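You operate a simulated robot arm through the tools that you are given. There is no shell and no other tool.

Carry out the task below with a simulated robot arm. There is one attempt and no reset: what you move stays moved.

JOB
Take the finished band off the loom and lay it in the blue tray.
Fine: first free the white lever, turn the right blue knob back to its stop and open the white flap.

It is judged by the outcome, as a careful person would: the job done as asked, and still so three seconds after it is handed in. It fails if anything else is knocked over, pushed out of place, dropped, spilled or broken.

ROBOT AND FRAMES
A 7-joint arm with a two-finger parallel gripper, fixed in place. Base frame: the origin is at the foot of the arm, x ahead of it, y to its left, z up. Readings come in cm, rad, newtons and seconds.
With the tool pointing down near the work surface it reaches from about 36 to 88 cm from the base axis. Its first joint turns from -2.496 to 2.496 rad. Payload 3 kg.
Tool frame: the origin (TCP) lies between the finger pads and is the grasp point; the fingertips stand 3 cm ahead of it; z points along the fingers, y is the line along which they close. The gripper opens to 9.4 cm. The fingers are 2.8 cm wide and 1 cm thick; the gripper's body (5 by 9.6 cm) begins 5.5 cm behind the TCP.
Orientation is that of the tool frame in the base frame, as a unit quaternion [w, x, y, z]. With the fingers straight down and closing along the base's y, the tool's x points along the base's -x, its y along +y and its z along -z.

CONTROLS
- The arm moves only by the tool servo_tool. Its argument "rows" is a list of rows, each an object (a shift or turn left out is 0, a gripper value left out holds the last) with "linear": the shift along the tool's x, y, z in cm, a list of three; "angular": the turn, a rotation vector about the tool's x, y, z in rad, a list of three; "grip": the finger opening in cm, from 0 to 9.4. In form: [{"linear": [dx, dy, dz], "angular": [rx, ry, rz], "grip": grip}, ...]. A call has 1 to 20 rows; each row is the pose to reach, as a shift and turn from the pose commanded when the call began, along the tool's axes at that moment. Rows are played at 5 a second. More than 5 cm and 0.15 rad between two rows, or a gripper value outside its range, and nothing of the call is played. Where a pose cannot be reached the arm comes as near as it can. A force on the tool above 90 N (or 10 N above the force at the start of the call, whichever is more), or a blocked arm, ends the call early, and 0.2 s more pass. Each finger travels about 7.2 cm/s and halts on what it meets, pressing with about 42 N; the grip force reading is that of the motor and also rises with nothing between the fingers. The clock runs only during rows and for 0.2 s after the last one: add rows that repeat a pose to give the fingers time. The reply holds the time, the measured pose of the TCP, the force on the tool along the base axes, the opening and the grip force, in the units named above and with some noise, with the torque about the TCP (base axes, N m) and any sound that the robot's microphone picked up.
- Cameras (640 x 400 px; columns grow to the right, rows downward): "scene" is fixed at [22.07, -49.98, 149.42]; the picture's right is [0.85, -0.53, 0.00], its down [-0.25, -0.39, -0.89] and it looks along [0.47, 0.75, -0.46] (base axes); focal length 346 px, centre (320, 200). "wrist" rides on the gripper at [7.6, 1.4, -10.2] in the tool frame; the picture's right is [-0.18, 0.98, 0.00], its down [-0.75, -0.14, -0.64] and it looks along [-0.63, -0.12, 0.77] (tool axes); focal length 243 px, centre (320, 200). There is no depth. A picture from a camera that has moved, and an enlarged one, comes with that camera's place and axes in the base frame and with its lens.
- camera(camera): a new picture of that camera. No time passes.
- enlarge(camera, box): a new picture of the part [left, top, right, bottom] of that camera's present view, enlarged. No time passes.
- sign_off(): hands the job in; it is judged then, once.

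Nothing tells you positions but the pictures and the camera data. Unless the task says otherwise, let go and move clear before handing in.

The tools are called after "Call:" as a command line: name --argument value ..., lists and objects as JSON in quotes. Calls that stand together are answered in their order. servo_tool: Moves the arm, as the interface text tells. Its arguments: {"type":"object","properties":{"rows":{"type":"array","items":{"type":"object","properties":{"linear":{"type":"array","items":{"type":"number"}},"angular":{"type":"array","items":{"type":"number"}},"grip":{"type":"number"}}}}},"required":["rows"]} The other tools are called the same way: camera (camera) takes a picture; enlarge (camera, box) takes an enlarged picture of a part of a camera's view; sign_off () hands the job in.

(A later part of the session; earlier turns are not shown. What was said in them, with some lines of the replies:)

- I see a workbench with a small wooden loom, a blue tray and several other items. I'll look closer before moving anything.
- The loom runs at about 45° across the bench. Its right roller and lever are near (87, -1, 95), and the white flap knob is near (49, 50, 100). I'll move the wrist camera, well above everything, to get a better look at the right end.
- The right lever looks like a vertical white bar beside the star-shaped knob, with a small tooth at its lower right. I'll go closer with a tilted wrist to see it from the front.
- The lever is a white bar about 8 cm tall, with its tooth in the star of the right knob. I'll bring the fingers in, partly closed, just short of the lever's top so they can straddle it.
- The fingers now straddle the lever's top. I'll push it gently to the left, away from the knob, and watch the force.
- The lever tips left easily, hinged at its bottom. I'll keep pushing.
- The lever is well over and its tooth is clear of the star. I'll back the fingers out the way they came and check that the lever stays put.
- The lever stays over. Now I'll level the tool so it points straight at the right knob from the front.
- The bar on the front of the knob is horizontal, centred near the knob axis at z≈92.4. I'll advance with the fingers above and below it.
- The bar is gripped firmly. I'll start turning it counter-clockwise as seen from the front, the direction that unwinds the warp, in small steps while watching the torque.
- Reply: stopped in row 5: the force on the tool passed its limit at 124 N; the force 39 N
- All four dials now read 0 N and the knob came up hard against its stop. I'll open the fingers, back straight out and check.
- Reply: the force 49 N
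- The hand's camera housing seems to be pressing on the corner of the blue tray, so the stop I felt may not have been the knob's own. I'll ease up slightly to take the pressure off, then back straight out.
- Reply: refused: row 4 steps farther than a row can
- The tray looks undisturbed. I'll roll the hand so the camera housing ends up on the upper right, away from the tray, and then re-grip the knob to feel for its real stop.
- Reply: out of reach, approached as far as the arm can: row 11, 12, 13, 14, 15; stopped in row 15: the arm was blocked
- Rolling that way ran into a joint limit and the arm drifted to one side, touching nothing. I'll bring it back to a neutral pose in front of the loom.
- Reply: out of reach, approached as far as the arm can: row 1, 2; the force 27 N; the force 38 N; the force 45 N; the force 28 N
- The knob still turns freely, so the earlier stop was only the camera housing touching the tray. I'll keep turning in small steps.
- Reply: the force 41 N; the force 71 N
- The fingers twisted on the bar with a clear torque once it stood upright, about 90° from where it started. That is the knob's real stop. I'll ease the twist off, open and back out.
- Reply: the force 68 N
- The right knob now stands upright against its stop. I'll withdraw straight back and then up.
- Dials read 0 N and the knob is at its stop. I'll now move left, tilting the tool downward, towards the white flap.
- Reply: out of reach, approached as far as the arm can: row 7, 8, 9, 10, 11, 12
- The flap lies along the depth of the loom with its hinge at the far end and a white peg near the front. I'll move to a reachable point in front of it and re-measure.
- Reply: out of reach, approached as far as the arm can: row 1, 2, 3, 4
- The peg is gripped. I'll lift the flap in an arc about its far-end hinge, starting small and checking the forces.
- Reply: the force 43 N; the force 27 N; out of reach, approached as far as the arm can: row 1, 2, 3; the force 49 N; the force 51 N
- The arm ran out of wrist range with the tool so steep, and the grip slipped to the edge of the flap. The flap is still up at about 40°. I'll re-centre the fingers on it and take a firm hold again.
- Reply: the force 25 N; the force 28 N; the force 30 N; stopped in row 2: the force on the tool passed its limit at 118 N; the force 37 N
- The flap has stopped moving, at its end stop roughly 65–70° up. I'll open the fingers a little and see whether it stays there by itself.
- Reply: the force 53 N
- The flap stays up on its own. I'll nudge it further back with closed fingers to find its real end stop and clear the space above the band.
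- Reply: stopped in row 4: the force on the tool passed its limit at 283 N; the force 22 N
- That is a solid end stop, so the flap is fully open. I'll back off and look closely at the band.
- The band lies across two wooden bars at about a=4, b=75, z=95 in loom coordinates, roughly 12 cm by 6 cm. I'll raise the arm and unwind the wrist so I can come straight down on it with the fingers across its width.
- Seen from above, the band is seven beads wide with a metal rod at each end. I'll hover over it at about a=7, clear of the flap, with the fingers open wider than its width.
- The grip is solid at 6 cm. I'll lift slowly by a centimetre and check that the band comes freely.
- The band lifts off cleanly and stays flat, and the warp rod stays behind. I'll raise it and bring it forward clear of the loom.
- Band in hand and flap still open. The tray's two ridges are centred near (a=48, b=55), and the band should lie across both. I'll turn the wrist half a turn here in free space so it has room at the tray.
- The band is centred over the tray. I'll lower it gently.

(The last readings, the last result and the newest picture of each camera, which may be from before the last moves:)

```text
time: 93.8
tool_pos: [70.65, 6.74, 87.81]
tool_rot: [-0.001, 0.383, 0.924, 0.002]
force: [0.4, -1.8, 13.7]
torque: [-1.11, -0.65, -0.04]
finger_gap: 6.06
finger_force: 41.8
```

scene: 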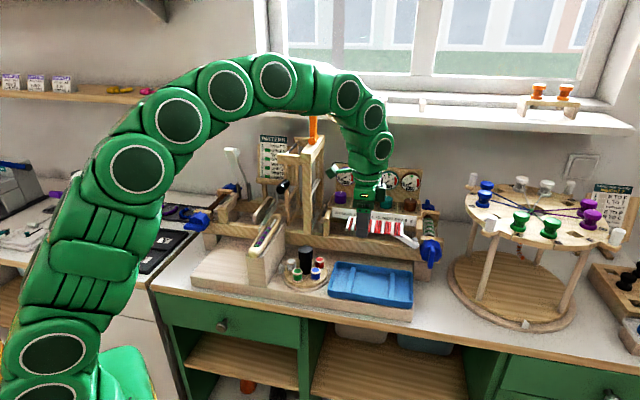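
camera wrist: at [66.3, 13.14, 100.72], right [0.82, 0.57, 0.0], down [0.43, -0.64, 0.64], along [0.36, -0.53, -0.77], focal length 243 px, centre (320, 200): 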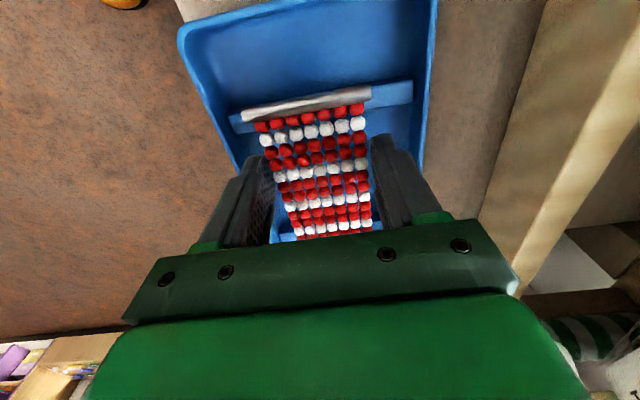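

The band has touched down on the tray ridges. I'll release it gently and lift straight up.

Call:
servo_tool --rows '[{"linear": [0, 0, 0], "grip": 6.4}, {"linear": [0, 0, 0], "grip": 7.0}, {"linear": [0, 0, 0], "grip": 7.2}]'

Call:
enlarge --camera "wrist" --box '[200, 50, 440, 240]'

Call:
enlarge --camera "scene" --box '[340, 240, 430, 310]'

```text
time: 94.6
tool_pos: [70.64, 6.71, 87.64]
tool_rot: [-0.002, 0.382, 0.924, 0.001]
force: [0.2, -0.6, 0.1]
torque: [0.02, 0.01, 0.01]
finger_gap: 7.19
finger_force: 0.1
```

```text
2.11 times, centred on (320, 145) of wrist
camera zoom: at [66.3, 13.04, 97.93], right [0.83, 0.56, 0.0], down [0.43, -0.64, 0.64], along [0.36, -0.53, -0.77], focal length 511 px, centre (320, 316)
```

zoom: 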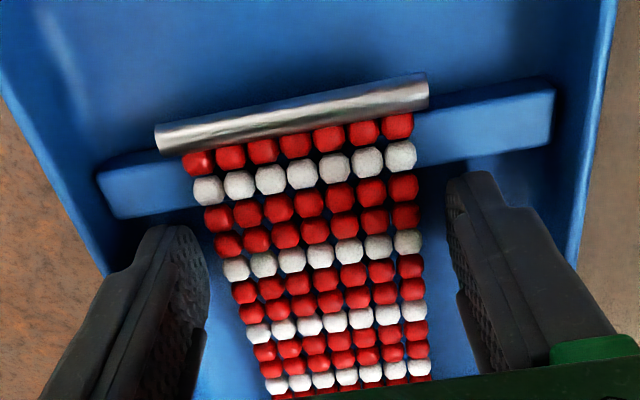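

```text
5.71 times, centred on (385, 275) of scene
camera zoom: at [22.07, -49.98, 149.42], right [0.85, -0.53, 0.0], down [-0.25, -0.39, -0.89], along [0.47, 0.75, -0.46], focal length 1979 px, centre (-51, -229)
```

zoom: 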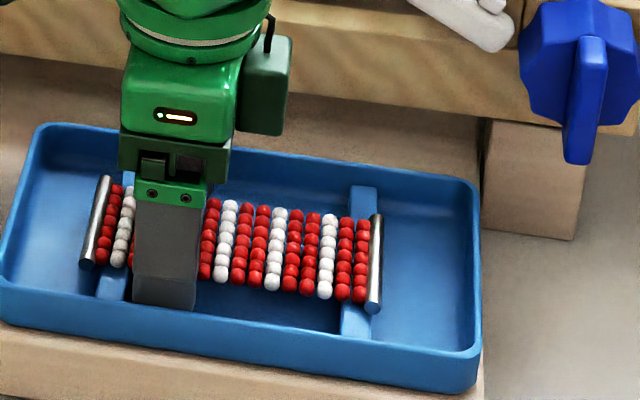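

Released: the band rests flat across both ridges inside the tray. Now I'll rise straight up and clear.

Call:
servo_tool --rows '[{"linear": [0, 0, -1.5], "grip": 7.2}, {"linear": [0, 0, -4]}, {"linear": [0, 0, -8]}, {"linear": [0, 0, -12]}, {"linear": [0, 0, -16]}, {"linear": [0, 0, -20]}, {"linear": [0, -4, -23]}, {"linear": [0, -8, -25]}, {"linear": [0, -12, -27]}]'

Call:
camera --camera "scene"

Call:
enlarge --camera "scene" --box '[180, 130, 450, 310]'

Call:
enlarge --camera "scene" --box '[310, 230, 450, 320]'

```text
time: 96.6
tool_pos: [62.16, -1.98, 114.67]
tool_rot: [-0.003, 0.383, 0.924, 0.002]
force: [-0.1, 0.0, -0.3]
torque: [-0.02, 0.01, -0.02]
finger_gap: 7.19
finger_force: 0.0
```

```text
taken
```

scene: 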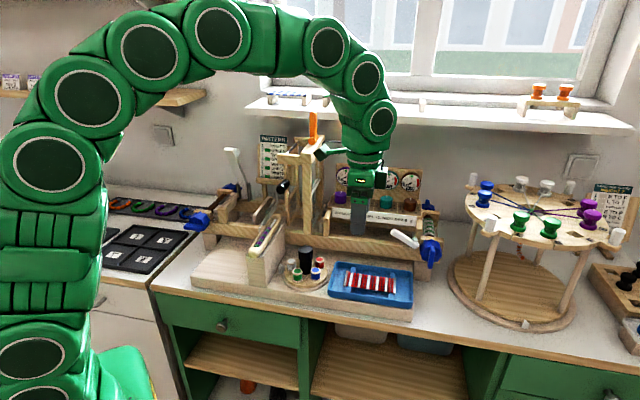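

```text
2.22 times, centred on (315, 220) of scene
camera zoom: at [22.07, -49.98, 149.42], right [0.85, -0.53, 0.0], down [-0.25, -0.39, -0.89], along [0.47, 0.75, -0.46], focal length 770 px, centre (331, 156)
```

zoom: 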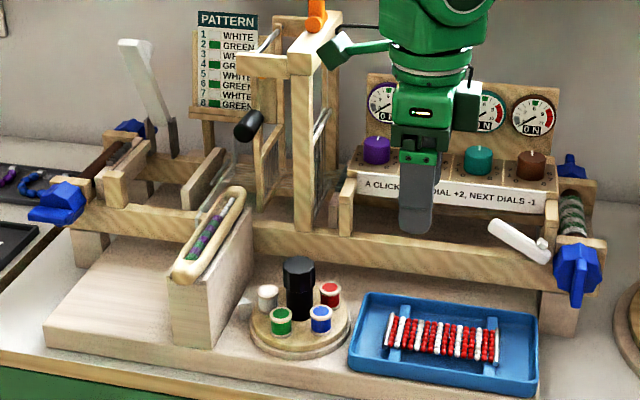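

```text
4.44 times, centred on (380, 275) of scene
camera zoom: at [22.07, -49.98, 149.42], right [0.85, -0.53, 0.0], down [-0.25, -0.39, -0.89], along [0.47, 0.75, -0.46], focal length 1540 px, centre (53, -133)
```

zoom: 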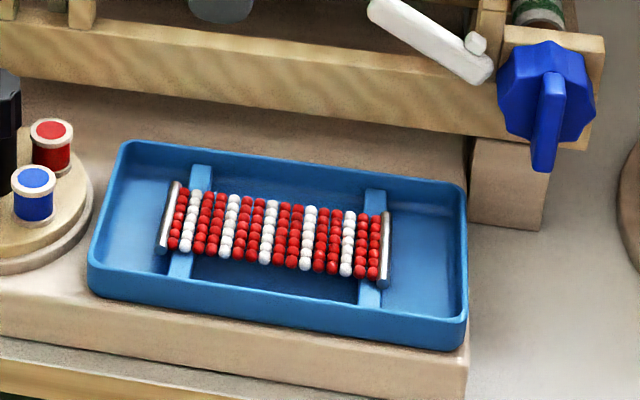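

The red-and-white band lies flat in the blue tray. The lever is tipped free, the right knob is at its stop with all dials at 0 N, the flap is open, nothing else looks moved and the arm is clear. I'm handing in the job.

Call:
sign_off

```text
The job is handed in.
```

The finished red-and-white band is off the loom and lies flat in the blue tray, across its two ridges. I have handed the job in.

- **White lever:** it is tipped to the left, and its tooth is clear of the knob.
- **Right blue knob:** it is turned back about 90° to its stop, and all four dials read 0 N.
- **White flap:** it is open to its end stop and stays up by itself.

There were three rough moments:

- **Tray:** on my first try at turning the knob, the arm's camera housing pressed on the corner of the blue tray. I backed off and gripped the knob again from another angle.
- **Wrist limit:** the arm hit its wrist limits twice. Once it drifted sideways near the round stand; the other time its grip on the half-raised flap slipped.
- **Flap stop:** checking that the flap was fully open, I pushed it hard against its stop, with the force peaking at about 283 N before the arm halted.

In the last pictures the tray, the loom and the other items look undamaged and in their original places.
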